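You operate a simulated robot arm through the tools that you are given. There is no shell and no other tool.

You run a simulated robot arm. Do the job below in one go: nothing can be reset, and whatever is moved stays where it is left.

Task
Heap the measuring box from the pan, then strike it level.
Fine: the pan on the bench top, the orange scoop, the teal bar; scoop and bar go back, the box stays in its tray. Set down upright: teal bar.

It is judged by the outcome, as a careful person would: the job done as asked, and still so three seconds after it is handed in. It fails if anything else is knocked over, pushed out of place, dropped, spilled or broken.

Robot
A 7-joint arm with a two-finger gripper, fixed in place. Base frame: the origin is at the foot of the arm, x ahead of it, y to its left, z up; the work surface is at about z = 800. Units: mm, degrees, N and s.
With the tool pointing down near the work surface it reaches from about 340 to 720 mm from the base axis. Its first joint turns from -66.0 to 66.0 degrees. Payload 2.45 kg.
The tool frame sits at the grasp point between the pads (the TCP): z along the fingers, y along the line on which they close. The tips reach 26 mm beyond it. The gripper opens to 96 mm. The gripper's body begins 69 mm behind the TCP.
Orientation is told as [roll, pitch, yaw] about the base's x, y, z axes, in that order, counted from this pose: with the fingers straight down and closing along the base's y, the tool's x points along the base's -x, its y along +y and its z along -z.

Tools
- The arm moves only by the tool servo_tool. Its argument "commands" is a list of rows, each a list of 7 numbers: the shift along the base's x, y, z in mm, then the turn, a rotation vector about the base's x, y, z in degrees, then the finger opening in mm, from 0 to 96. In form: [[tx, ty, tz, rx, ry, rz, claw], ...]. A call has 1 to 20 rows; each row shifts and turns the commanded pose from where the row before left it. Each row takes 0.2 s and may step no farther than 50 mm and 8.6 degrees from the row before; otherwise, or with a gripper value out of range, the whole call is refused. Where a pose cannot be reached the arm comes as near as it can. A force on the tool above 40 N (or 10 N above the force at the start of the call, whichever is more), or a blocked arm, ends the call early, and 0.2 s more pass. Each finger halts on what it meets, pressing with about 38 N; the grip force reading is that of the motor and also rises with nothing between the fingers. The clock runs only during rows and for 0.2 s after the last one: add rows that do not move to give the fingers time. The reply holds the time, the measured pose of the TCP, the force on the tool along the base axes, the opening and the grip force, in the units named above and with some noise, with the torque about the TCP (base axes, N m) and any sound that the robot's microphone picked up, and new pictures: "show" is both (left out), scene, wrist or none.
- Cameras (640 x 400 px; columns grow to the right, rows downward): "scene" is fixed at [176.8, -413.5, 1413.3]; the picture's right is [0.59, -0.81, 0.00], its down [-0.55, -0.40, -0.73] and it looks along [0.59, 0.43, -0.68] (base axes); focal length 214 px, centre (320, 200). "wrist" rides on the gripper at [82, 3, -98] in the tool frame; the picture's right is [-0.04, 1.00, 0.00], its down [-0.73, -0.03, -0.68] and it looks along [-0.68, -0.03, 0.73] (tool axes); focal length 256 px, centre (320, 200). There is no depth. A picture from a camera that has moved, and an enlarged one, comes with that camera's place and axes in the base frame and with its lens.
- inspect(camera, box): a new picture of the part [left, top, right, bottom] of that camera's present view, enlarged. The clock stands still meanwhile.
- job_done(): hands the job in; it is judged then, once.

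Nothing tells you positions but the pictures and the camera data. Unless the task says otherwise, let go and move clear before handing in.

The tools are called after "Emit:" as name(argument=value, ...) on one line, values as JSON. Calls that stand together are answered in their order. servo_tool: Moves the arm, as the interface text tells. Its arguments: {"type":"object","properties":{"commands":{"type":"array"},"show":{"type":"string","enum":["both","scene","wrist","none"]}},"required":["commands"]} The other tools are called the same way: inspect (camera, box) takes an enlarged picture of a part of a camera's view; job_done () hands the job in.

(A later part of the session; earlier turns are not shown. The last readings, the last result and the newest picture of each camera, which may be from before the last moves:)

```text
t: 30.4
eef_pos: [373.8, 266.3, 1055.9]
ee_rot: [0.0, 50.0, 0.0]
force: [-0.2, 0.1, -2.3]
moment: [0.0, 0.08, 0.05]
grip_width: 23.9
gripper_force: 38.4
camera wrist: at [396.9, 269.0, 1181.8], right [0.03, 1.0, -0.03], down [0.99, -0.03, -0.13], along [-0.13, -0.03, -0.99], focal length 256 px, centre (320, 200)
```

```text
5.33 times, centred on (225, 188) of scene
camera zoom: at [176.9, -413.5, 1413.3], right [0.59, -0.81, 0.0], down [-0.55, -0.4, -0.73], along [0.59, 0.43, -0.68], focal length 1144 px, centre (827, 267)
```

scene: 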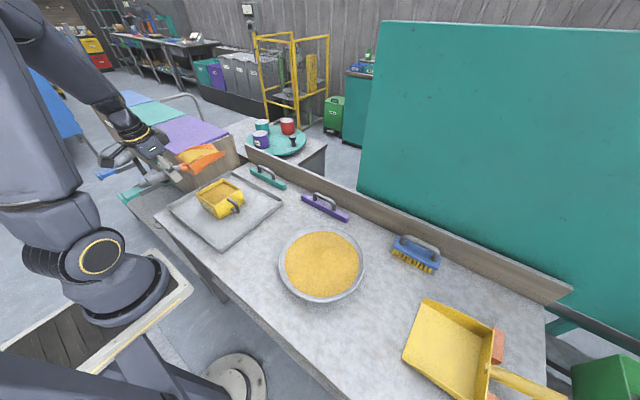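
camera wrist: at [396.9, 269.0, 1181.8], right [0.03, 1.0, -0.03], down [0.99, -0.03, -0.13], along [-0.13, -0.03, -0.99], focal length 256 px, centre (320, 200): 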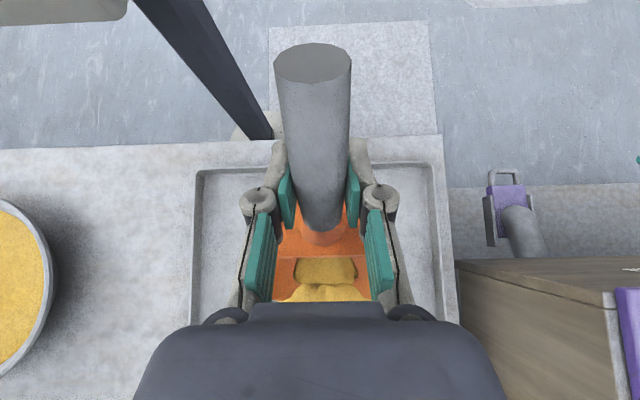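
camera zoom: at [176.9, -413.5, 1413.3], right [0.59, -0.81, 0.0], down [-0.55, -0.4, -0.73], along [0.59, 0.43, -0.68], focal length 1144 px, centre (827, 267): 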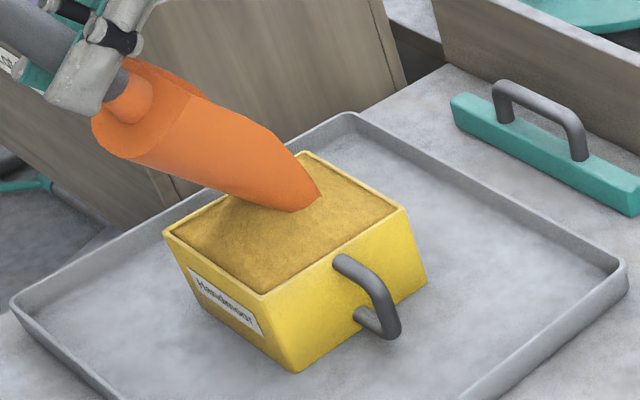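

Emit:
servo_tool(commands=[[12, 0, 4, 0, 4, 0, 10], [12, 0, 4, 0, 4, 0, 10], [12, 0, 4, 0, 4, 0, 10], [0, 0, 0, 0, 0, 0, 10], [0, 0, 0, 0, 0, 0, 10]], show="wrist")

Emit:
inspect(camera="scene", box=[180, 150, 270, 225])

Emit:
inspect(camera="wrist", box=[220, 200, 420, 325])

```text
t: 31.6
eef_pos: [409.2, 263.8, 1067.9]
ee_rot: [0.0, 61.9, 0.0]
force: [1.1, 0.2, -1.6]
moment: [0.04, 0.04, 0.01]
grip_width: 23.9
gripper_force: 37.6
camera wrist: at [458.9, 267.8, 1185.8], right [0.02, 1.0, -0.04], down [0.94, -0.03, -0.33], along [-0.33, -0.03, -0.94], focal length 256 px, centre (320, 200)
```

wrist: 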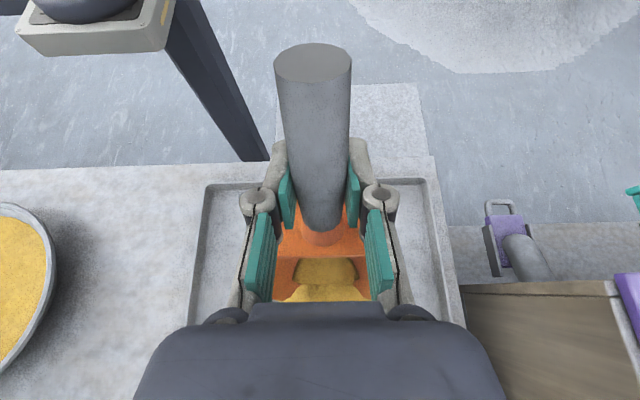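

```text
5.33 times, centred on (225, 188) of scene
camera zoom: at [176.9, -413.5, 1413.3], right [0.59, -0.81, 0.0], down [-0.55, -0.4, -0.73], along [0.59, 0.43, -0.68], focal length 1144 px, centre (827, 267)
```

zoom: 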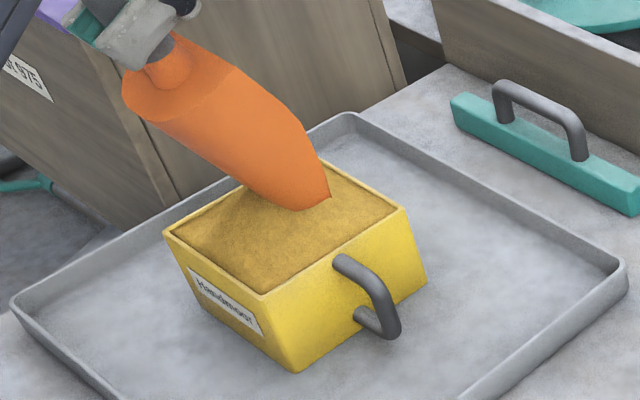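

```text
3.20 times, centred on (320, 262) of wrist
camera zoom: at [458.9, 267.8, 1185.8], right [0.02, 1.0, -0.04], down [0.94, -0.03, -0.33], along [-0.33, -0.03, -0.94], focal length 819 px, centre (320, 0)
```

zoom: 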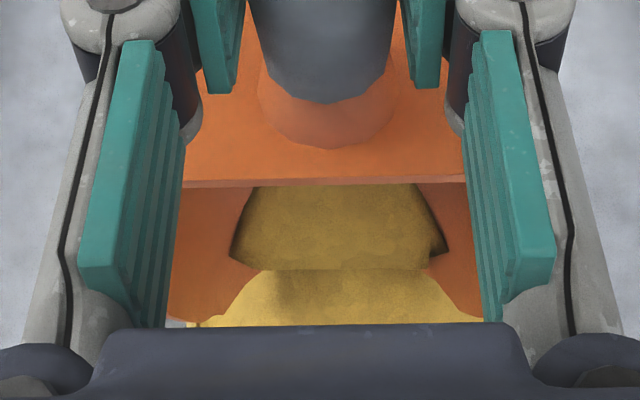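

The scoop now reads essentially empty. I'll lift clear, straighten it, and check the fill in the box.

Emit:
servo_tool(commands=[[0, 0, 20, 0, 0, 0, 10], [-5, 0, 25, 0, -5, 0, 10], [-10, -5, 10, 0, -8, 0, 10], [-10, -20, 0, 0, -8, 0, 10], [-10, -30, 0, 0, -8, 0, 10], [-10, -40, 0, 0, -8, 0, 10], [-10, -40, 0, 0, -8, 0, 10], [-10, -40, -5, 0, -8, 0, 10], [-10, -40, -5, 0, -8, 0, 10], [-10, -40, -5, 0, -1, 0, 10], [0, 0, 0, 0, 0, 0, 10]], show="both")

Emit:
inspect(camera="scene", box=[180, 150, 270, 225])

Emit:
inspect(camera="scene", box=[265, 215, 380, 310])

```text
t: 34.0
eef_pos: [325.5, 12.8, 1109.1]
ee_rot: [0.0, -0.1, 0.0]
force: [0.1, 1.0, -1.8]
moment: [0.01, 0.11, -0.01]
grip_width: 23.9
gripper_force: 38.2
camera wrist: at [244.5, 16.9, 1207.1], right [0.04, 1.0, 0.0], down [0.73, -0.03, 0.68], along [0.68, -0.03, -0.73], focal length 256 px, centre (320, 200)
```

scene: 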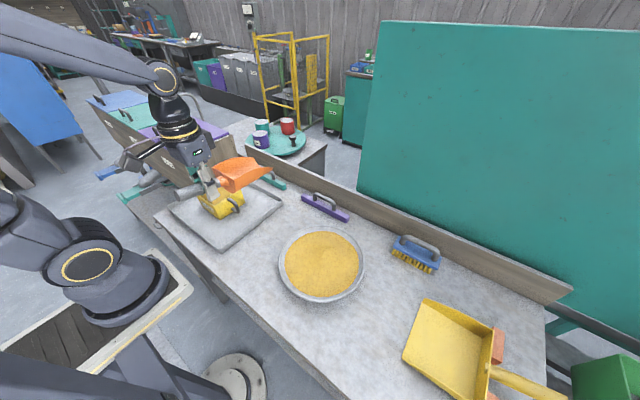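
wrist: 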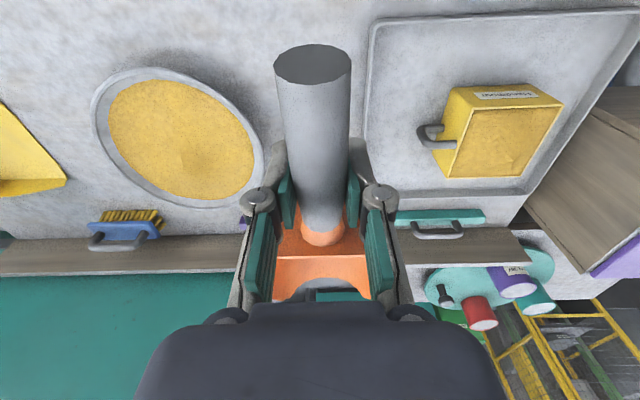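

```text
5.33 times, centred on (225, 188) of scene
camera zoom: at [176.8, -413.5, 1413.3], right [0.59, -0.81, 0.0], down [-0.55, -0.4, -0.73], along [0.59, 0.43, -0.68], focal length 1144 px, centre (827, 267)
```

zoom: 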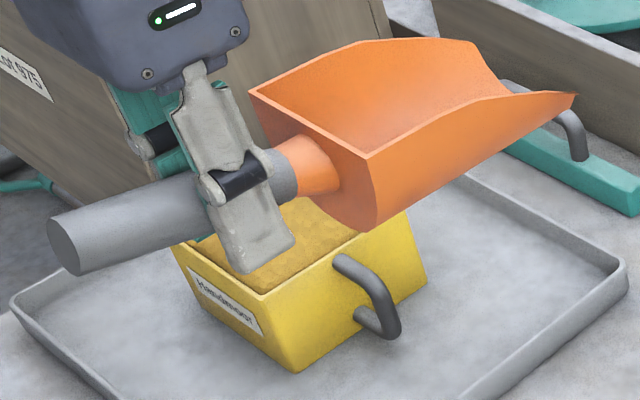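

```text
4.21 times, centred on (322, 262) of scene
camera zoom: at [176.8, -413.5, 1413.3], right [0.59, -0.81, 0.0], down [-0.55, -0.4, -0.73], along [0.59, 0.43, -0.68], focal length 903 px, centre (310, -63)
```

zoom: 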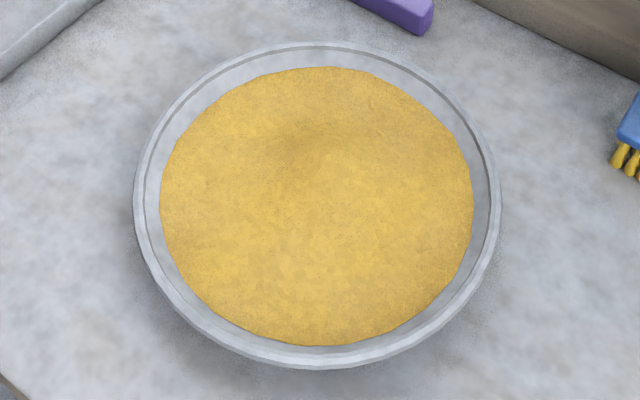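

The scoop is clean and empty, the pan has no spill, and the box is filled to about the rim. I'll check the box level from the wrist camera.

Emit:
inspect(camera="wrist", box=[400, 70, 590, 190])

```text
3.33 times, centred on (495, 130) of wrist
camera zoom: at [244.5, 16.9, 1207.1], right [0.04, 1.0, 0.0], down [0.73, -0.03, 0.68], along [0.68, -0.03, -0.73], focal length 853 px, centre (-263, 433)
```

zoom: 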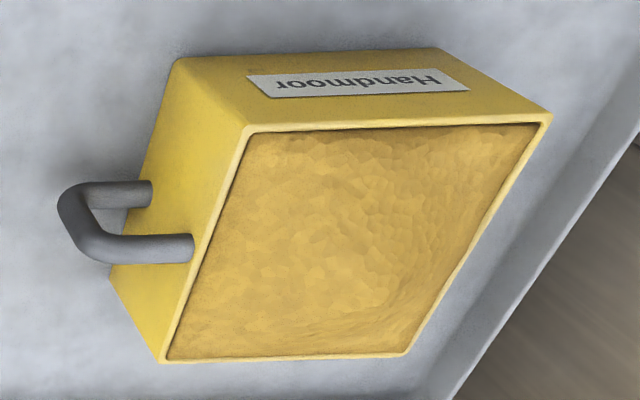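

The grain is roughly at the rim but not heaped, so I'll take a second scoop along the same path. Moving back over the pan and tilting.

Emit:
servo_tool(commands=[[-3, -30, -12, 0, 0, 0, 10], [-4, -40, -16, 0, 0, 0, 10], [-4, -40, -16, 0, 7, 0, 10], [-4, -40, -16, 0, 7, 0, 10], [-4, -40, -16, 0, 7, 0, 10], [-4, -32.5, -16, 0, 7, 0, 10], [-1.7, 0, -15.3, 0, 7, 0, 10], [0, 0, 0, 0, 0, 0, 10], [12, 0, -14.5, 0, 0, 0, 10], [12.5, 0, -14.5, 0, 0, 0, 10], [12.5, 0, -14.5, 0, 0, 0, 10], [9, 0, -7, 0, 0, 0, 10], [9, 0, -7, 0, 0, 0, 10], [9.5, 0, -7.5, 0, 0, 0, 10], [0, 0, -8, 0, -4, 0, 10], [-0.5, 0, -8.3, 0, -4, 0, 10], [0.7, 0, -8.5, 0, -4, 0, 10], [1, 0, -8.6, 0, -4, 0, 10]], show="none")

Emit:
inspect(camera="scene", box=[240, 180, 400, 310])

Emit:
inspect(camera="scene", box=[180, 150, 270, 225])

```text
t: 37.8
eef_pos: [366.1, -212.1, 902.6]
ee_rot: [-0.1, 18.9, 0.1]
force: [0.3, -0.7, -2.7]
moment: [-0.01, 0.22, 0.01]
grip_width: 24.1
gripper_force: 37.7
```

```text
3.08 times, centred on (320, 245) of scene
camera zoom: at [176.9, -413.5, 1413.3], right [0.59, -0.81, 0.0], down [-0.55, -0.4, -0.73], along [0.59, 0.43, -0.68], focal length 660 px, centre (320, 62)
```

zoom: 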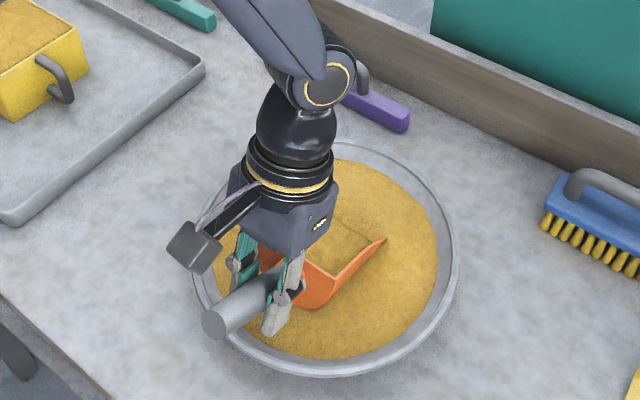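

```text
5.33 times, centred on (225, 188) of scene
camera zoom: at [176.9, -413.5, 1413.3], right [0.59, -0.81, 0.0], down [-0.55, -0.4, -0.73], along [0.59, 0.43, -0.68], focal length 1144 px, centre (827, 267)
```

zoom: 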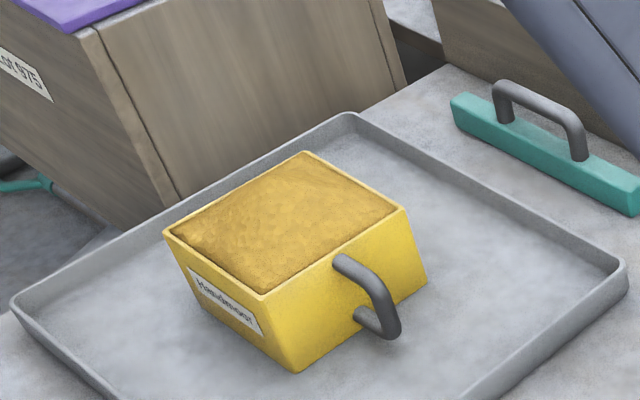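

The box is near the rim with no grain on the tray. Finishing the second scoop.

Emit:
servo_tool(commands=[[6, 0, -8, 0, -3.5, 0, 10], [6, 0, -7, 0, -3.5, 0, 10], [3, 0, -2, 0, -4, 0, 10], [0, 0, 0, 0, -4, 0, 10], [-1, 0, 3, 0, -4, 0, 10], [-1, 0, 5, 0, -4, 0, 10], [-1, 0, 6, 0, -3, 0, 10], [-1, 0, 8, 0, -3, 0, 10], [0, 0, 12, 0, 0, 0, 10], [0, 0, 0, 0, 0, 0, 10]], show="none")

Emit:
inspect(camera="scene", box=[240, 180, 400, 310])

```text
t: 40.0
eef_pos: [377.8, -213.4, 918.9]
ee_rot: [0.1, -9.9, 0.0]
force: [0.2, 0.0, -4.1]
moment: [-0.02, 0.29, 0.02]
grip_width: 24.3
gripper_force: 38.0
```

```text
3.08 times, centred on (320, 245) of scene
camera zoom: at [176.9, -413.5, 1413.3], right [0.59, -0.81, 0.0], down [-0.55, -0.4, -0.73], along [0.59, 0.43, -0.68], focal length 660 px, centre (320, 62)
```

zoom: 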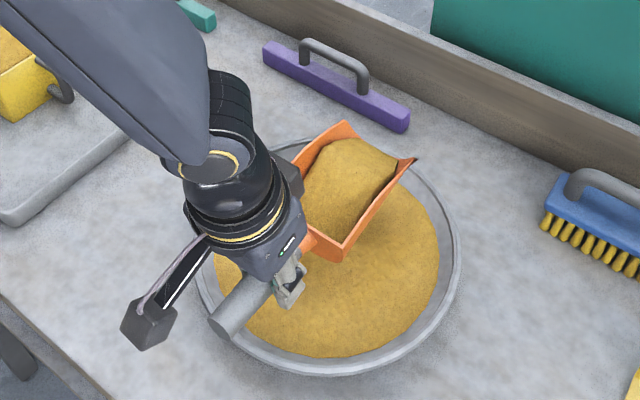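

The second load is about 2 N of grain. Carrying it to the box the same smooth way.

Emit:
servo_tool(commands=[[0, 0, 12, 0, 0, 0, 10], [-2, 0, 18, 0, 0, 0, 10], [-2, 4, 22, 0, 0, 0, 10], [-2, 8, 24, 0, 0, 0, 10], [-2, 14, 20, 0, 0, 0, 10], [-2, 20, 14, 0, 0, 0, 10], [-2, 26, 8, 0, 0, 0, 10], [-2, 30, 2, 0, 0, 0, 10], [-2, 32, 0, 0, 0, 0, 10], [-2, 32, 0, 0, 0, 0, 10], [-2, 32, 0, 0, 0, 0, 10], [-2, 32, 0, 0, 0, 0, 10], [-2, 32, 0, 0, 0, 0, 10], [-2, 32, 0, 0, 0, 0, 10], [-2, 32, 0, 0, 0, 0, 10], [-2, 32, 0, 0, 0, 0, 10], [-2, 32, 0, 0, 0, 0, 10], [-2, 30, 0, 0, 0, 0, 10], [-2, 26, 0, 0, 0, 0, 10], [-2, 20, 0, 0, 0, 0, 10]], show="none")

Emit:
inspect(camera="scene", box=[160, 110, 310, 220])

Emit:
inspect(camera="scene", box=[265, 215, 380, 310])

```text
t: 44.2
eef_pos: [339.3, 253.6, 1041.3]
ee_rot: [0.0, -10.0, 0.0]
force: [0.0, -0.1, -4.0]
moment: [-0.01, 0.28, 0.02]
grip_width: 24.2
gripper_force: 37.9
```

```text
3.64 times, centred on (235, 165) of scene
camera zoom: at [176.9, -413.4, 1413.3], right [0.59, -0.81, 0.0], down [-0.55, -0.4, -0.73], along [0.59, 0.43, -0.68], focal length 780 px, centre (629, 327)
```

zoom: 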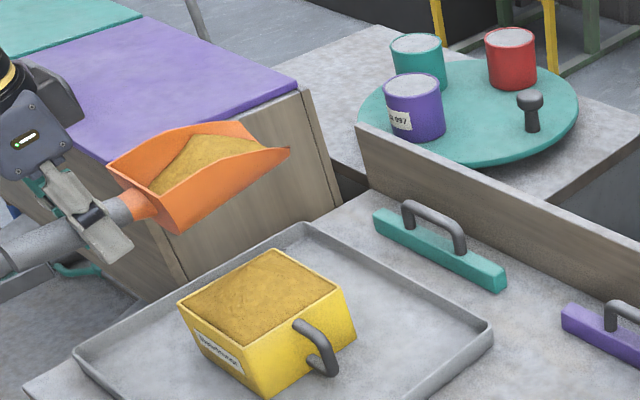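

```text
4.21 times, centred on (322, 262) of scene
camera zoom: at [176.9, -413.4, 1413.3], right [0.59, -0.81, 0.0], down [-0.55, -0.4, -0.73], along [0.59, 0.43, -0.68], focal length 903 px, centre (310, -63)
```

zoom: 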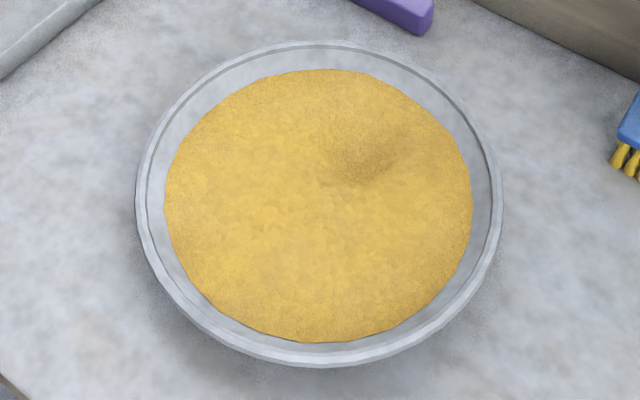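

The load is intact and the box awaits heaping. I'll lower and tilt gently, pouring over the middle of the box.

Emit:
servo_tool(commands=[[-6, 5, -14, 0, 4, 0, 10], [-7, 4, -15, 0, 5, 0, 10], [-7, 2.5, -15, 0, 5, 0, 10], [-7.2, 0, -14, 0, 4, 0, 10], [0, 0, 0, 0, 0, 0, 10]], show="none")

Emit:
inspect(camera="scene", box=[180, 150, 270, 225])

```text
t: 45.4
eef_pos: [312.5, 264.7, 980.1]
ee_rot: [-0.1, 7.9, 0.0]
force: [0.9, 0.0, -3.9]
moment: [0.01, 0.3, 0.02]
grip_width: 23.8
gripper_force: 37.8
```

```text
5.33 times, centred on (225, 188) of scene
camera zoom: at [176.9, -413.4, 1413.3], right [0.59, -0.81, 0.0], down [-0.55, -0.4, -0.73], along [0.59, 0.43, -0.68], focal length 1144 px, centre (827, 267)
```

zoom: 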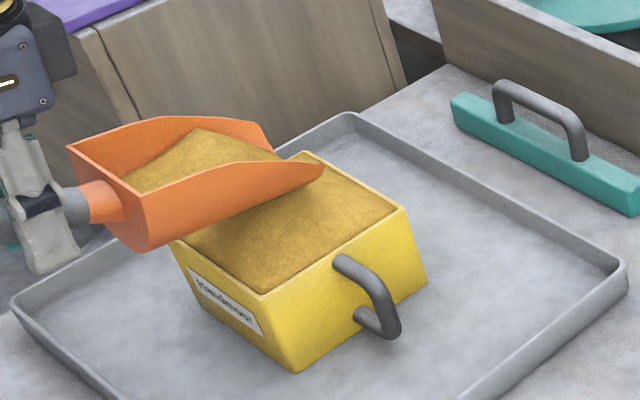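

Emit:
servo_tool(commands=[[-2, 0, 5, 0, 3, 0, 10], [-1, 0, 5, 0, 3, 0, 10], [0, 0, 4, 0, 2, 0, 10], [0, 0, 0, 0, 0, 0, 10]], show="none")

Emit:
inspect(camera="scene", box=[180, 150, 270, 225])

```text
t: 46.4
eef_pos: [309.4, 263.9, 993.7]
ee_rot: [0.1, 16.0, 0.0]
force: [-0.3, 0.4, -5.1]
moment: [0.02, 0.26, -0.01]
grip_width: 24.0
gripper_force: 37.9
```

```text
5.33 times, centred on (225, 188) of scene
camera zoom: at [176.9, -413.4, 1413.3], right [0.59, -0.81, 0.0], down [-0.55, -0.4, -0.73], along [0.59, 0.43, -0.68], focal length 1144 px, centre (827, 267)
```

zoom: 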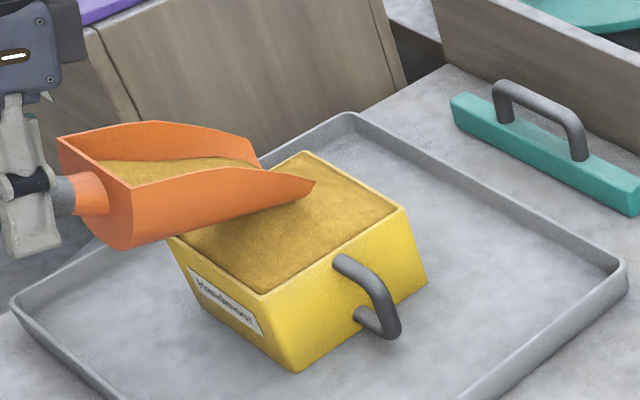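

Emit:
servo_tool(commands=[[2, 0, 4, 0, 2, 0, 10], [2, 0, 4, 0, 2, 0, 10], [0, 0, 0, 0, 0, 0, 10], [0, 0, 0, 0, 0, 0, 10]], show="none")

Emit:
inspect(camera="scene", box=[180, 150, 270, 225])

```text
t: 47.4
eef_pos: [312.7, 265.7, 1003.0]
ee_rot: [0.0, 19.9, 0.0]
force: [-0.5, -0.2, -3.9]
moment: [-0.02, 0.23, 0.0]
grip_width: 24.4
gripper_force: 37.9
```

```text
5.33 times, centred on (225, 188) of scene
camera zoom: at [176.9, -413.4, 1413.3], right [0.59, -0.81, 0.0], down [-0.55, -0.4, -0.73], along [0.59, 0.43, -0.68], focal length 1144 px, centre (827, 267)
```

zoom: 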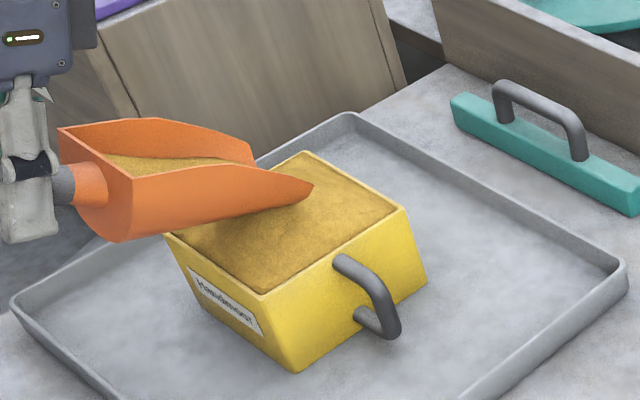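

Emit:
servo_tool(commands=[[-1, 0, 5, 0, 2, 0, 10], [0, 0, 5, 0, 2, 0, 10], [0, 0, 4, 0, 2, 0, 10], [0, 0, 0, 0, 0, 0, 10], [0, 0, 0, 0, 0, 0, 10]], show="none")

Emit:
inspect(camera="scene", box=[180, 150, 270, 225])

```text
t: 48.6
eef_pos: [312.2, 266.0, 1017.2]
ee_rot: [-0.1, 26.1, 0.0]
force: [-0.6, 0.5, -4.3]
moment: [-0.01, 0.17, 0.01]
grip_width: 24.2
gripper_force: 38.1
```

```text
5.33 times, centred on (225, 188) of scene
camera zoom: at [176.9, -413.4, 1413.3], right [0.59, -0.81, 0.0], down [-0.55, -0.4, -0.73], along [0.59, 0.43, -0.68], focal length 1144 px, centre (827, 267)
```

zoom: 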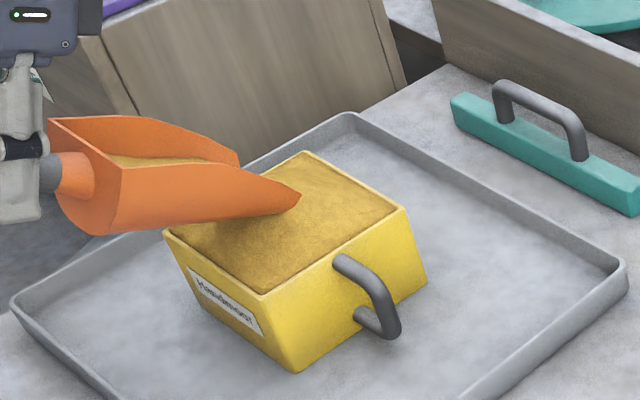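

Emit:
servo_tool(commands=[[4, 0, 5, 0, 2, 0, 10], [4, 0, 5, 0, 2, 0, 10], [4, 0, 4, 0, 2, 0, 10], [4, 0, 4, 0, 2, 0, 10], [0, 0, 0, 0, 0, 0, 10], [0, 0, 0, 0, 0, 0, 10]], show="none")

Emit:
inspect(camera="scene", box=[180, 150, 270, 225])

```text
t: 50.0
eef_pos: [326.1, 266.1, 1036.2]
ee_rot: [0.0, 34.1, 0.0]
force: [0.2, 0.6, -2.2]
moment: [-0.02, 0.11, -0.02]
grip_width: 23.8
gripper_force: 38.2
```

```text
5.33 times, centred on (225, 188) of scene
camera zoom: at [176.9, -413.5, 1413.3], right [0.59, -0.81, 0.0], down [-0.55, -0.4, -0.73], along [0.59, 0.43, -0.68], focal length 1144 px, centre (827, 267)
```

zoom: 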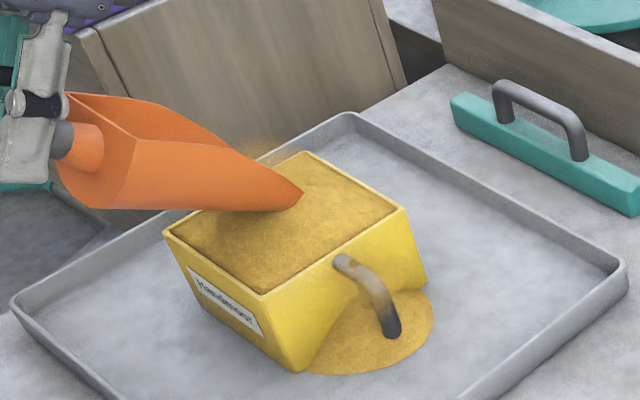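

Some overflow slid down the handle side into the tray, which means the box is heaped to its limit. I'll stop pouring, tilt the scoop back up and check.

Emit:
servo_tool(commands=[[0, 0, 10, 0, -8, 0, 10], [0, 0, 10, 0, -8, 0, 10], [0, 0, 10, 0, -8, 0, 10], [0, 0, 10, 0, -8, 0, 10], [-5, 0, 10, 0, -8, 0, 10], [-10, 0, 10, 0, -4, 0, 10], [0, 0, 0, 0, 0, 0, 10]], show="scene")

Emit:
inspect(camera="scene", box=[180, 150, 270, 225])

Emit:
inspect(camera="scene", box=[190, 165, 250, 205])

```text
t: 51.6
eef_pos: [312.7, 267.1, 1094.4]
ee_rot: [0.0, -10.1, 0.1]
force: [-0.2, -0.2, -2.0]
moment: [0.0, 0.15, 0.03]
grip_width: 24.2
gripper_force: 37.8
```

scene: 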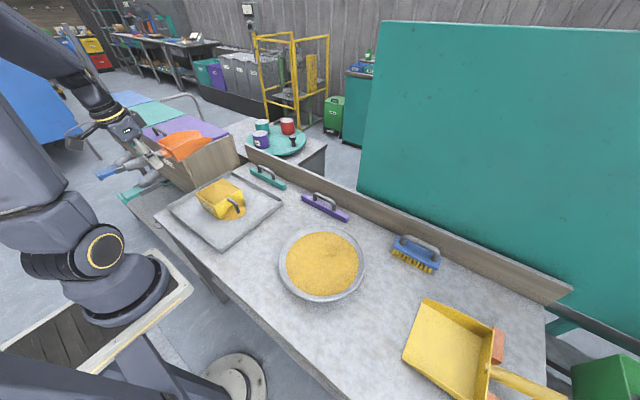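

```text
5.33 times, centred on (225, 188) of scene
camera zoom: at [176.8, -413.5, 1413.3], right [0.59, -0.81, 0.0], down [-0.55, -0.4, -0.73], along [0.59, 0.43, -0.68], focal length 1144 px, centre (827, 267)
```

zoom: 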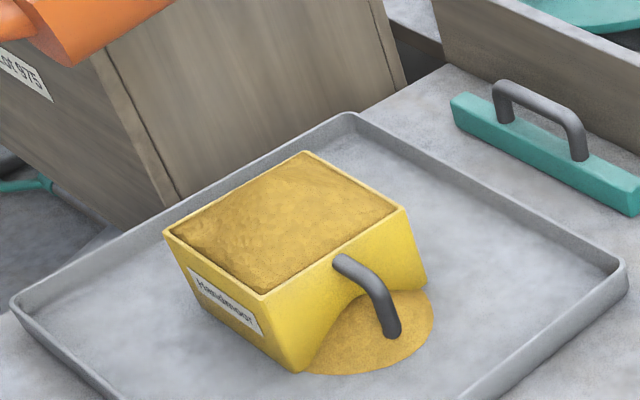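

```text
10.00 times, centred on (220, 185) of scene
camera zoom: at [176.8, -413.5, 1413.3], right [0.59, -0.81, 0.0], down [-0.55, -0.4, -0.73], along [0.59, 0.43, -0.68], focal length 2145 px, centre (1320, 350)
```

zoom: 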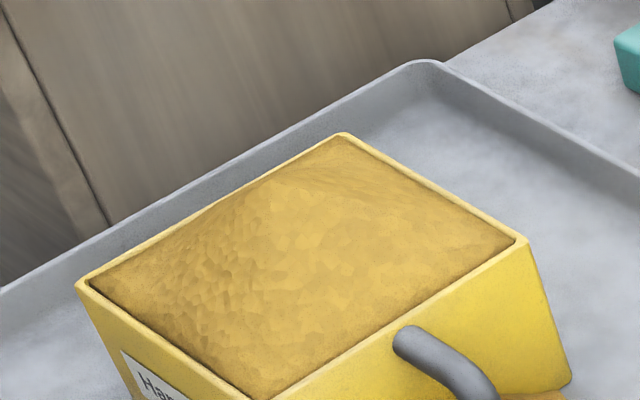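

Emit:
inspect(camera="scene", box=[140, 110, 230, 170])

Emit:
inspect(camera="wrist", box=[0, 0, 640, 400])

```text
6.67 times, centred on (185, 140) of scene
camera zoom: at [176.8, -413.5, 1413.3], right [0.59, -0.81, 0.0], down [-0.55, -0.4, -0.73], along [0.59, 0.43, -0.68], focal length 1430 px, centre (1220, 600)
```

zoom: 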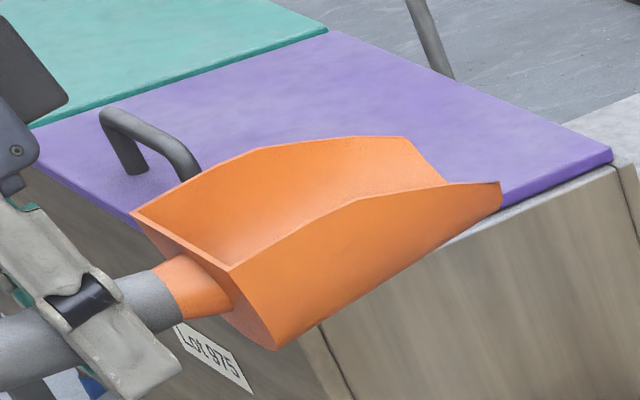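

```text
1.00 times, centred on (320, 200) of wrist (not enlarged: the box is as wide or as high as the picture)
camera zoom: at [215.4, 270.0, 1177.2], right [0.04, 1.0, 0.01], down [0.6, -0.03, 0.8], along [0.8, -0.03, -0.6], focal length 256 px, centre (320, 200)
```

zoom: 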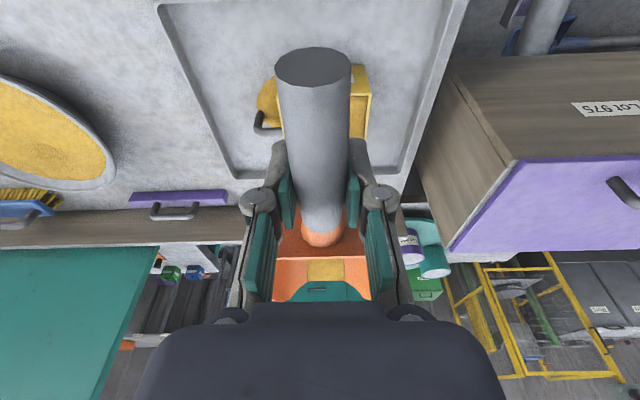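

The scoop is clean and empty, and the heap rises above the rim. I'll take the scoop back above its original spot and compare its grip alignment with before.

Emit:
servo_tool(commands=[[5, -25, 0, 0, 5, 0, 10], [10, -38, 0, 0, 5, 0, 10], [10, -38, 0, 0, 0, 0, 10], [10, -38, 0, 0, 0, 0, 10], [10, -35, -20, 0, 0, 0, 10], [10, -30, -30, 0, 0, 0, 10], [10, -25, -35, 0, 0, 0, 10], [9.5, -18.4, -26.1, 0, 0, 0, 10], [0, 0, 0, 0, 0, 0, 10], [0, 0, 0, 0, 0, 0, 10]], show="both")

Emit:
inspect(camera="scene", box=[195, 130, 315, 240])

```text
t: 53.8
eef_pos: [385.5, 20.1, 984.8]
ee_rot: [0.0, -0.1, -0.1]
force: [0.6, 0.1, -2.8]
moment: [0.0, 0.17, 0.02]
grip_width: 24.2
gripper_force: 37.8
camera wrist: at [304.0, 22.3, 1083.5], right [0.04, 1.0, 0.0], down [0.73, -0.03, 0.68], along [0.68, -0.03, -0.73], focal length 256 px, centre (320, 200)
```

scene: 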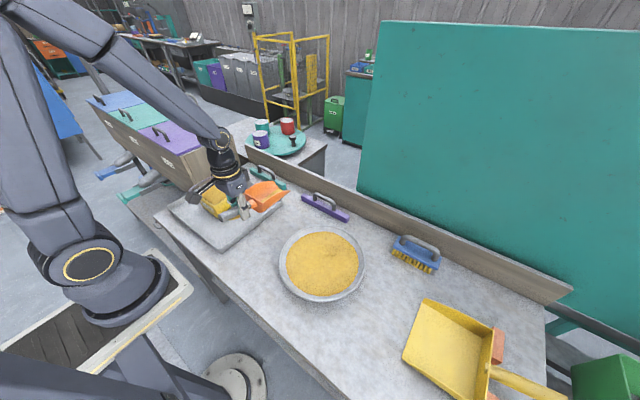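
wrist: 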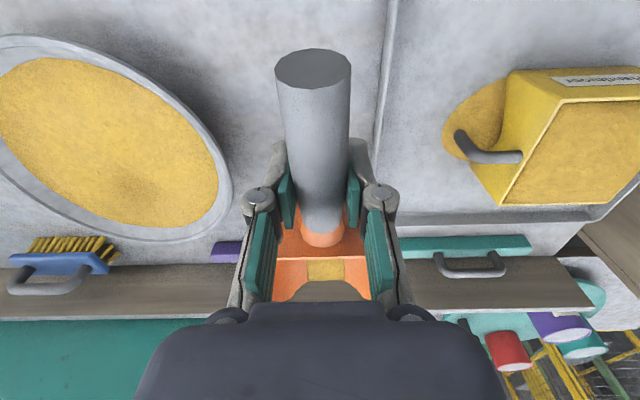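

```text
3.64 times, centred on (255, 185) of scene
camera zoom: at [176.9, -413.5, 1413.3], right [0.59, -0.81, 0.0], down [-0.55, -0.4, -0.73], along [0.59, 0.43, -0.68], focal length 780 px, centre (556, 254)
```

zoom: 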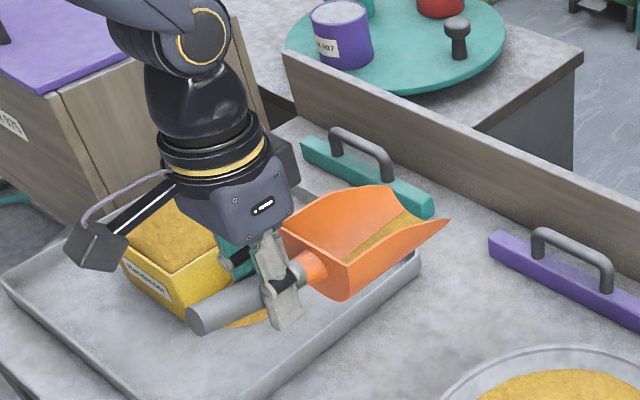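

A little grain remains in the scoop, so I'll take it back and tip it into the pan before setting the scoop down.

Emit:
servo_tool(commands=[[0, -20, 10, 0, -5, 0, 10], [6, -38, 10, 0, -3, 0, 10], [6, -40, 10, 0, 0, 0, 10], [6, -40, 8, 0, 0, 0, 10], [6, -40, 6, 0, 0, 0, 10], [6, -34, 3, 0, 0, 0, 10], [6.5, -18.6, 0, 0, 0, 0, 10], [0, 0, 0, 0, 8, 0, 10], [0, 0, 0, 0, 8, 0, 10], [0, 0, 0, 0, 8, 0, 10], [0, 0, 0, 0, 8, 0, 10], [0, 0, 0, 0, 8, 0, 10], [0, 0, 0, 0, 8, 0, 10], [0, 0, 0, 0, 8, 0, 10], [0, 0, 0, 0, 8, 0, 10], [0, 0, 0, 0, 8, 0, 10], [0, 0, 0, 0, 0, 0, 10], [0, 0, 0, 0, 0, 0, 10]], show="scene")

Emit:
inspect(camera="scene", box=[240, 150, 400, 310])

Emit:
inspect(camera="scene", box=[180, 150, 270, 225])

```text
t: 57.6
eef_pos: [423.6, -212.4, 1029.5]
ee_rot: [0.1, 64.0, 0.0]
force: [-0.2, 0.2, -2.3]
moment: [0.02, 0.03, 0.04]
grip_width: 23.8
gripper_force: 37.3
```

scene: 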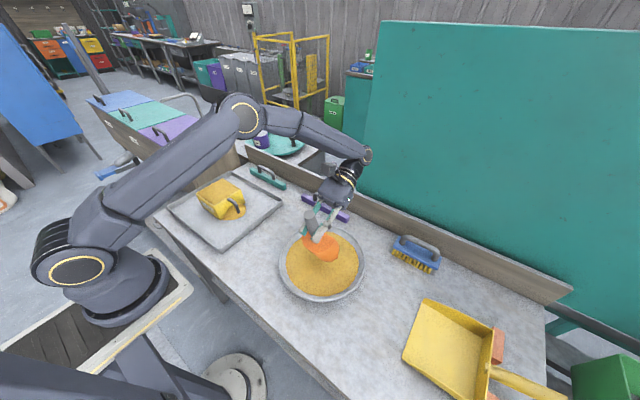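

```text
2.50 times, centred on (320, 230) of scene
camera zoom: at [176.9, -413.5, 1413.3], right [0.59, -0.81, 0.0], down [-0.55, -0.4, -0.73], along [0.59, 0.43, -0.68], focal length 536 px, centre (320, 125)
```

zoom: 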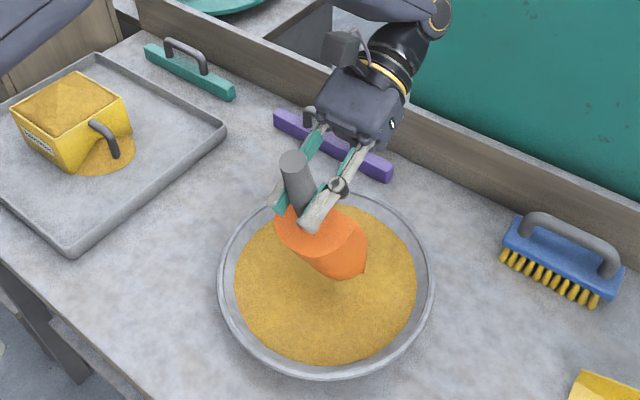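

```text
5.33 times, centred on (225, 188) of scene
camera zoom: at [176.9, -413.5, 1413.3], right [0.59, -0.81, 0.0], down [-0.55, -0.4, -0.73], along [0.59, 0.43, -0.68], focal length 1144 px, centre (827, 267)
```

zoom: 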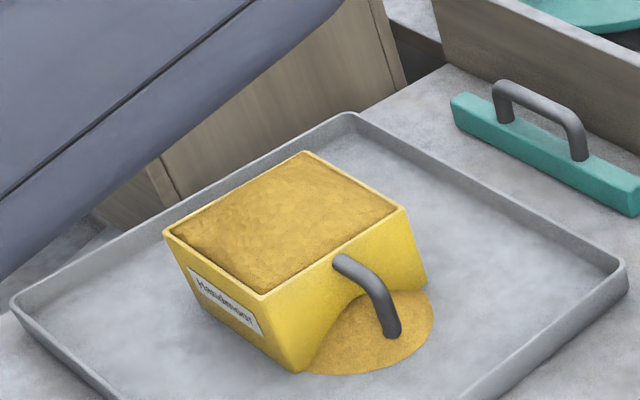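

Tipping a bit further with a tiny shake to clear the scoop, then straightening it to check that it's empty.

Emit:
servo_tool(commands=[[0, 0, 4, 0, 4, 0, 10], [0, 0, -4, 0, -4, 0, 10], [0, 0, 4, 0, 4, 0, 10], [0, 0, 0, 0, 0, 0, 10], [0, 0, 10, 0, -8, 0, 10], [0, 0, 5, 0, -8, 0, 10], [0, 0, 5, 0, -8, 0, 10], [0, 0, 0, 0, -8, 0, 10], [0, 0, 0, 0, -8, 0, 10], [0, 0, 0, 0, -8, 0, 10], [0, 0, 0, 0, -8, 0, 10], [0, 0, 0, 0, -8, 0, 10], [0, 0, 0, 0, -4, 0, 10], [0, 0, 0, 0, 0, 0, 10]], show="both")

Emit:
inspect(camera="scene", box=[260, 130, 400, 230])

```text
t: 60.6
eef_pos: [424.5, -212.6, 1054.5]
ee_rot: [0.0, -0.1, 0.0]
force: [-0.1, -0.2, -2.1]
moment: [-0.02, 0.11, -0.02]
grip_width: 23.7
gripper_force: 37.8
camera wrist: at [342.4, -208.6, 1152.8], right [0.04, 1.0, 0.0], down [0.73, -0.03, 0.68], along [0.68, -0.03, -0.73], focal length 256 px, centre (320, 200)
```

scene: 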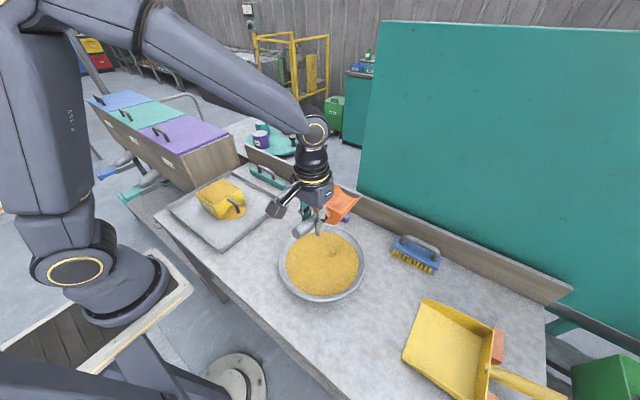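
wrist: 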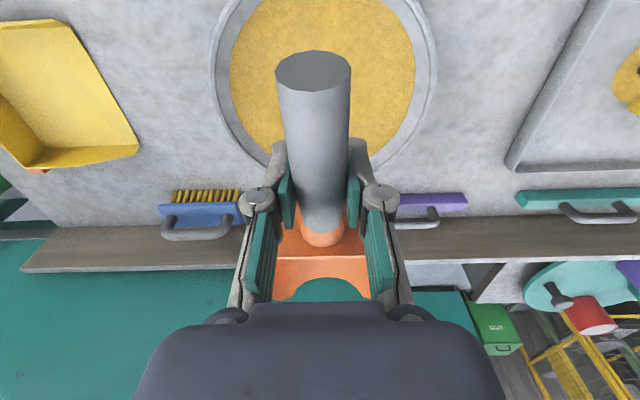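

```text
4.00 times, centred on (330, 180) of scene
camera zoom: at [176.8, -413.5, 1413.3], right [0.59, -0.81, 0.0], down [-0.55, -0.4, -0.73], along [0.59, 0.43, -0.68], focal length 858 px, centre (280, 280)
```

zoom: 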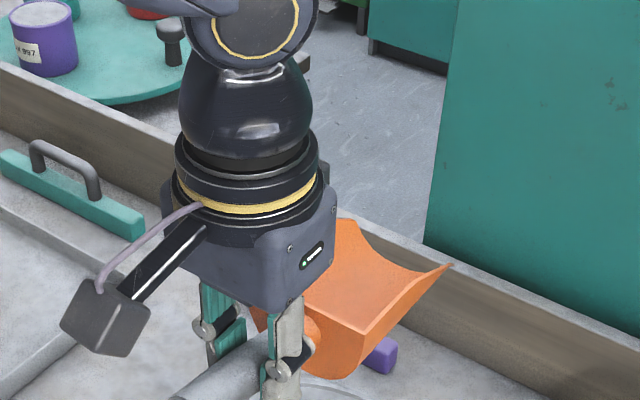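

The scoop is empty and clean. Taking it back to its original spot on the bench.

Emit:
servo_tool(commands=[[-4, 25, 0, 0, 0, 0, 10], [-6, 38, -5, 0, 0, 0, 10], [-6, 40, -10, 0, 0, 0, 10], [-6, 40, -12, 0, 0, 0, 10], [-6, 40, -16, 0, 0, 0, 10], [-6, 32, -16, 0, 0, 0, 10], [-2.5, 15.6, -12, 0, 0, 0, 10], [0, 0, -35, 0, 0, 0, 10], [0, 0, -35, 0, 0, 0, 10], [0, 0, -25, 0, 0, 0, 10], [0, 0, -15, 0, 0, 0, 10], [0, 0, -8, 0, 0, 0, 10], [0, 0, 0, 0, 0, 0, 10]], show="both")

Emit:
inspect(camera="scene", box=[225, 195, 305, 255])

```text
t: 63.4
eef_pos: [387.4, 17.1, 865.2]
ee_rot: [-0.1, 0.0, 0.0]
force: [0.4, 0.9, -2.4]
moment: [-0.03, 0.13, 0.02]
grip_width: 24.0
gripper_force: 38.1
camera wrist: at [305.8, 20.9, 963.6], right [0.04, 1.0, 0.0], down [0.73, -0.03, 0.68], along [0.68, -0.03, -0.73], focal length 256 px, centre (320, 200)
```

scene: 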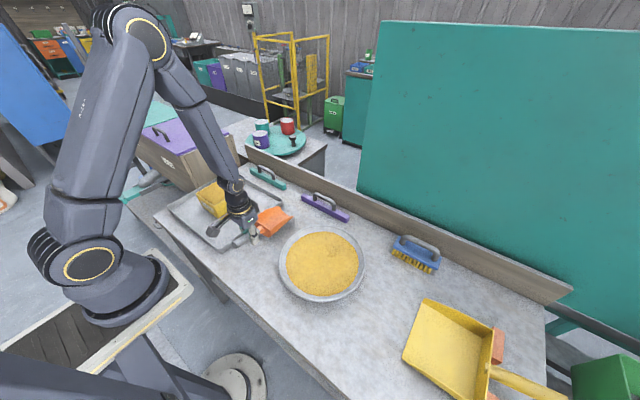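
wrist: 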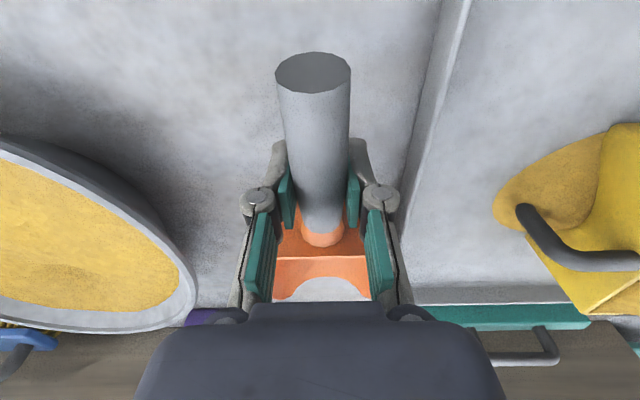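

```text
6.67 times, centred on (265, 225) of scene
camera zoom: at [176.9, -413.5, 1413.3], right [0.59, -0.81, 0.0], down [-0.55, -0.4, -0.73], along [0.59, 0.43, -0.68], focal length 1430 px, centre (687, 33)
```

zoom: 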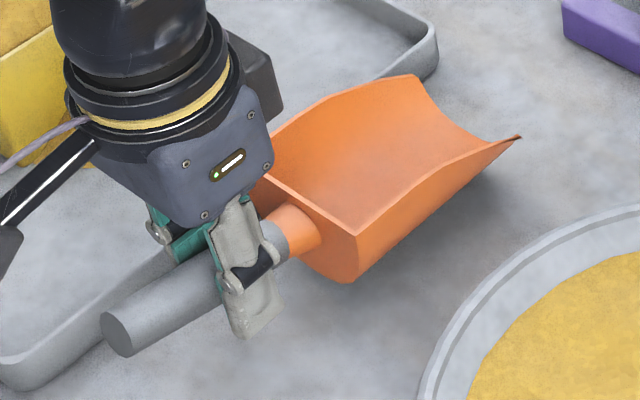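

The scoop has rotated about 2.7° tip-down in the grip. I'll compensate with a small tool tilt so it lands flat, and lower it slowly.

Emit:
servo_tool(commands=[[0, 0, -4, 0, -2.7, 0, 10], [0, 0, -6, 0, 0, 0, 10], [0, 0, -5, 0, 0, 0, 10], [0, 0, -3, 0, 0, 0, 10], [0, 0, 0, 0, 0, 0, 10]], show="none")

Emit:
inspect(camera="scene", box=[225, 195, 305, 255])

```text
t: 64.6
eef_pos: [388.3, 17.2, 847.6]
ee_rot: [0.0, -2.7, 0.0]
force: [-0.5, 0.7, -2.4]
moment: [-0.02, 0.13, -0.02]
grip_width: 24.1
gripper_force: 37.8
```

```text
6.67 times, centred on (265, 225) of scene
camera zoom: at [176.9, -413.5, 1413.3], right [0.59, -0.81, 0.0], down [-0.55, -0.4, -0.73], along [0.59, 0.43, -0.68], focal length 1430 px, centre (687, 33)
```

zoom: 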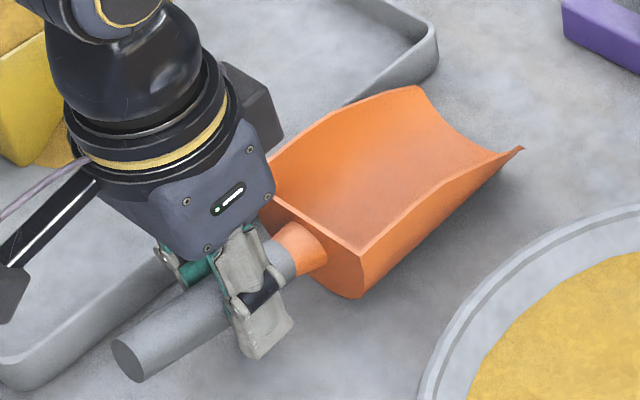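

The scoop sits about 4 mm forward and 3 mm to the right of its original place. I'll nudge it back and lower the last few millimetres.

Emit:
servo_tool(commands=[[-4, 2.5, 0, 0, 0, 0, 10], [0, 0, -2, 0, 0, 0, 10], [0, 0, -1, 0, 0, 0, 10], [0, 0, 0, 0, 0, 0, 10]], show="none")

Emit:
inspect(camera="scene", box=[225, 195, 305, 255])

```text
t: 65.6
eef_pos: [383.4, 20.9, 843.5]
ee_rot: [0.0, -2.9, 0.0]
force: [-5.8, 0.2, 19.8]
moment: [0.02, -0.63, 0.0]
grip_width: 23.9
gripper_force: 38.4
```

```text
6.67 times, centred on (265, 225) of scene
camera zoom: at [176.4, -413.5, 1413.3], right [0.59, -0.81, 0.0], down [-0.55, -0.4, -0.73], along [0.59, 0.43, -0.68], focal length 1430 px, centre (687, 33)
```

zoom: 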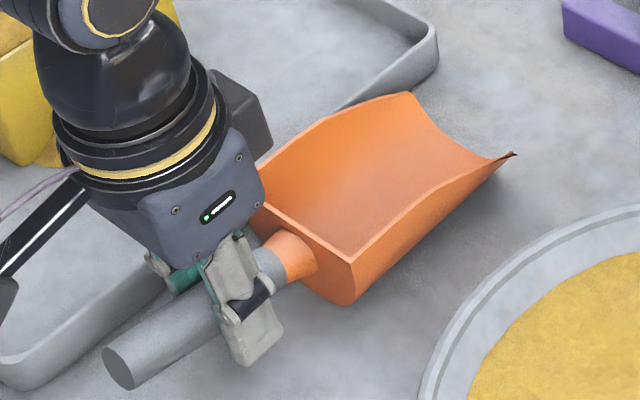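

The scoop is on the bench at its original place, with slight contact force. I'll ease up 1 mm and release.

Emit:
servo_tool(commands=[[0, 0, 1, 0, 0, 0, 10], [0, 0, 0, 0, 0, 0, 10], [0, 0, 0, 0, 0, 0, 28], [0, 0, 0, 0, 0, 0, 45], [0, 0, 0, 0, 0, 0, 62], [0, 0, 0, 0, 0, 0, 70], [0, 0, 0, 0, 0, 0, 70]], show="wrist")

Emit:
inspect(camera="scene", box=[225, 195, 305, 255])

```text
t: 67.2
eef_pos: [383.0, 20.8, 845.5]
ee_rot: [0.1, -2.7, 0.0]
force: [-0.1, 0.8, -0.1]
moment: [0.0, 0.01, 0.01]
grip_width: 70.2
gripper_force: 0.1
camera wrist: at [297.5, 23.8, 939.6], right [0.04, 1.0, 0.0], down [0.7, -0.03, 0.71], along [0.71, -0.03, -0.7], focal length 256 px, centre (320, 200)
```

wrist: 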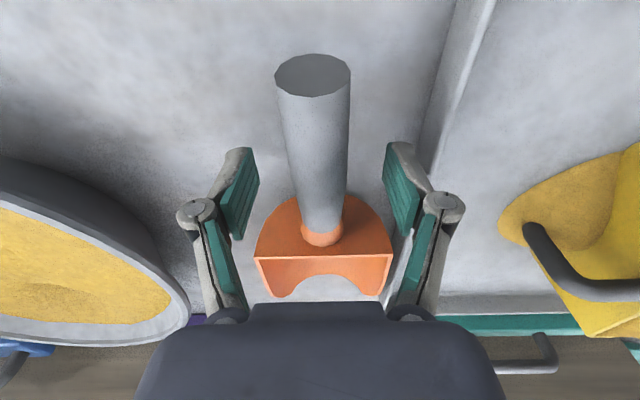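

```text
6.67 times, centred on (265, 225) of scene
camera zoom: at [176.8, -413.5, 1413.3], right [0.59, -0.81, 0.0], down [-0.55, -0.4, -0.73], along [0.59, 0.43, -0.68], focal length 1430 px, centre (687, 33)
```

zoom: 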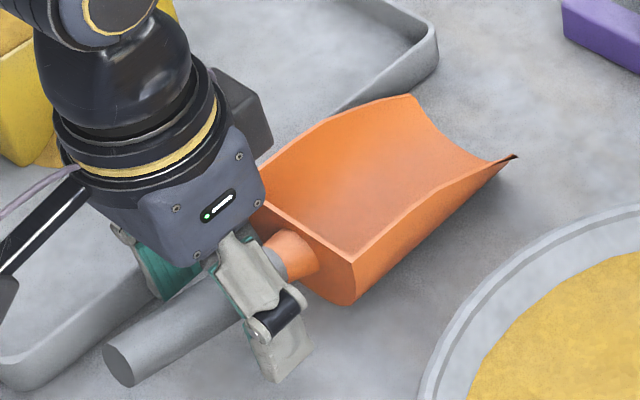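

The scoop is back in its place, empty. I'll rise clear and look down into the box from above.

Emit:
servo_tool(commands=[[0, 0, 20, 0, 0, 0, 80], [0, 0, 40, 0, 2.7, 0, 90], [0, 0, 45, 0, 0, 0, 96], [0, 5, 45, 0, 0, 0, 96], [0, 30, 35, 0, 0, 0, 96], [0, 40, 25, 0, 0, 0, 96], [0, 42, 20, 0, 8, 0, 96], [0, 42, 10, 0, 8, 0, 96], [0, 42, 0, 0, 8, 0, 96], [0, 43.9, 0, 0, 0, 0, 96], [0, 0, 0, 0, 0, 0, 96], [0, 0, 0, 0, 0, 0, 96]], show="both")

Emit:
inspect(camera="wrist", box=[220, 60, 420, 260])

```text
t: 69.8
eef_pos: [384.6, 266.0, 1086.0]
ee_rot: [0.0, 24.0, 0.0]
force: [0.5, 0.3, -0.2]
moment: [0.03, 0.02, 0.0]
grip_width: 96.1
gripper_force: 0.1
camera wrist: at [350.5, 269.5, 1208.2], right [0.04, 1.0, -0.02], down [0.95, -0.03, 0.32], along [0.32, -0.03, -0.95], focal length 256 px, centre (320, 200)
```

scene: 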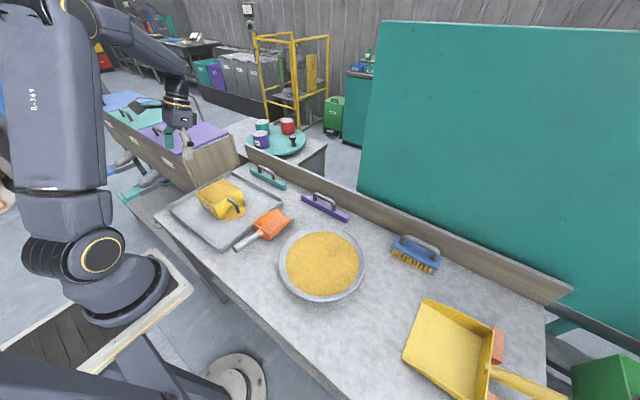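
wrist: 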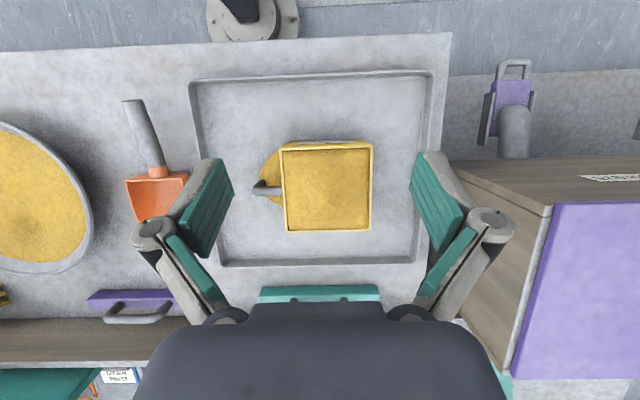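

```text
2.00 times, centred on (320, 160) of wrist
camera zoom: at [350.5, 269.5, 1208.2], right [0.04, 1.0, -0.02], down [0.95, -0.03, 0.32], along [0.32, -0.03, -0.95], focal length 512 px, centre (320, 280)
```

zoom: 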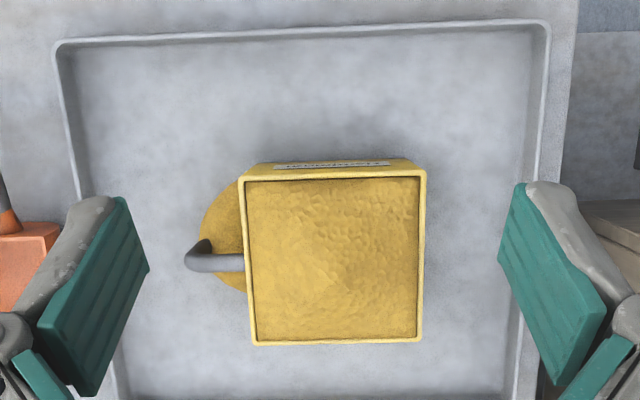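

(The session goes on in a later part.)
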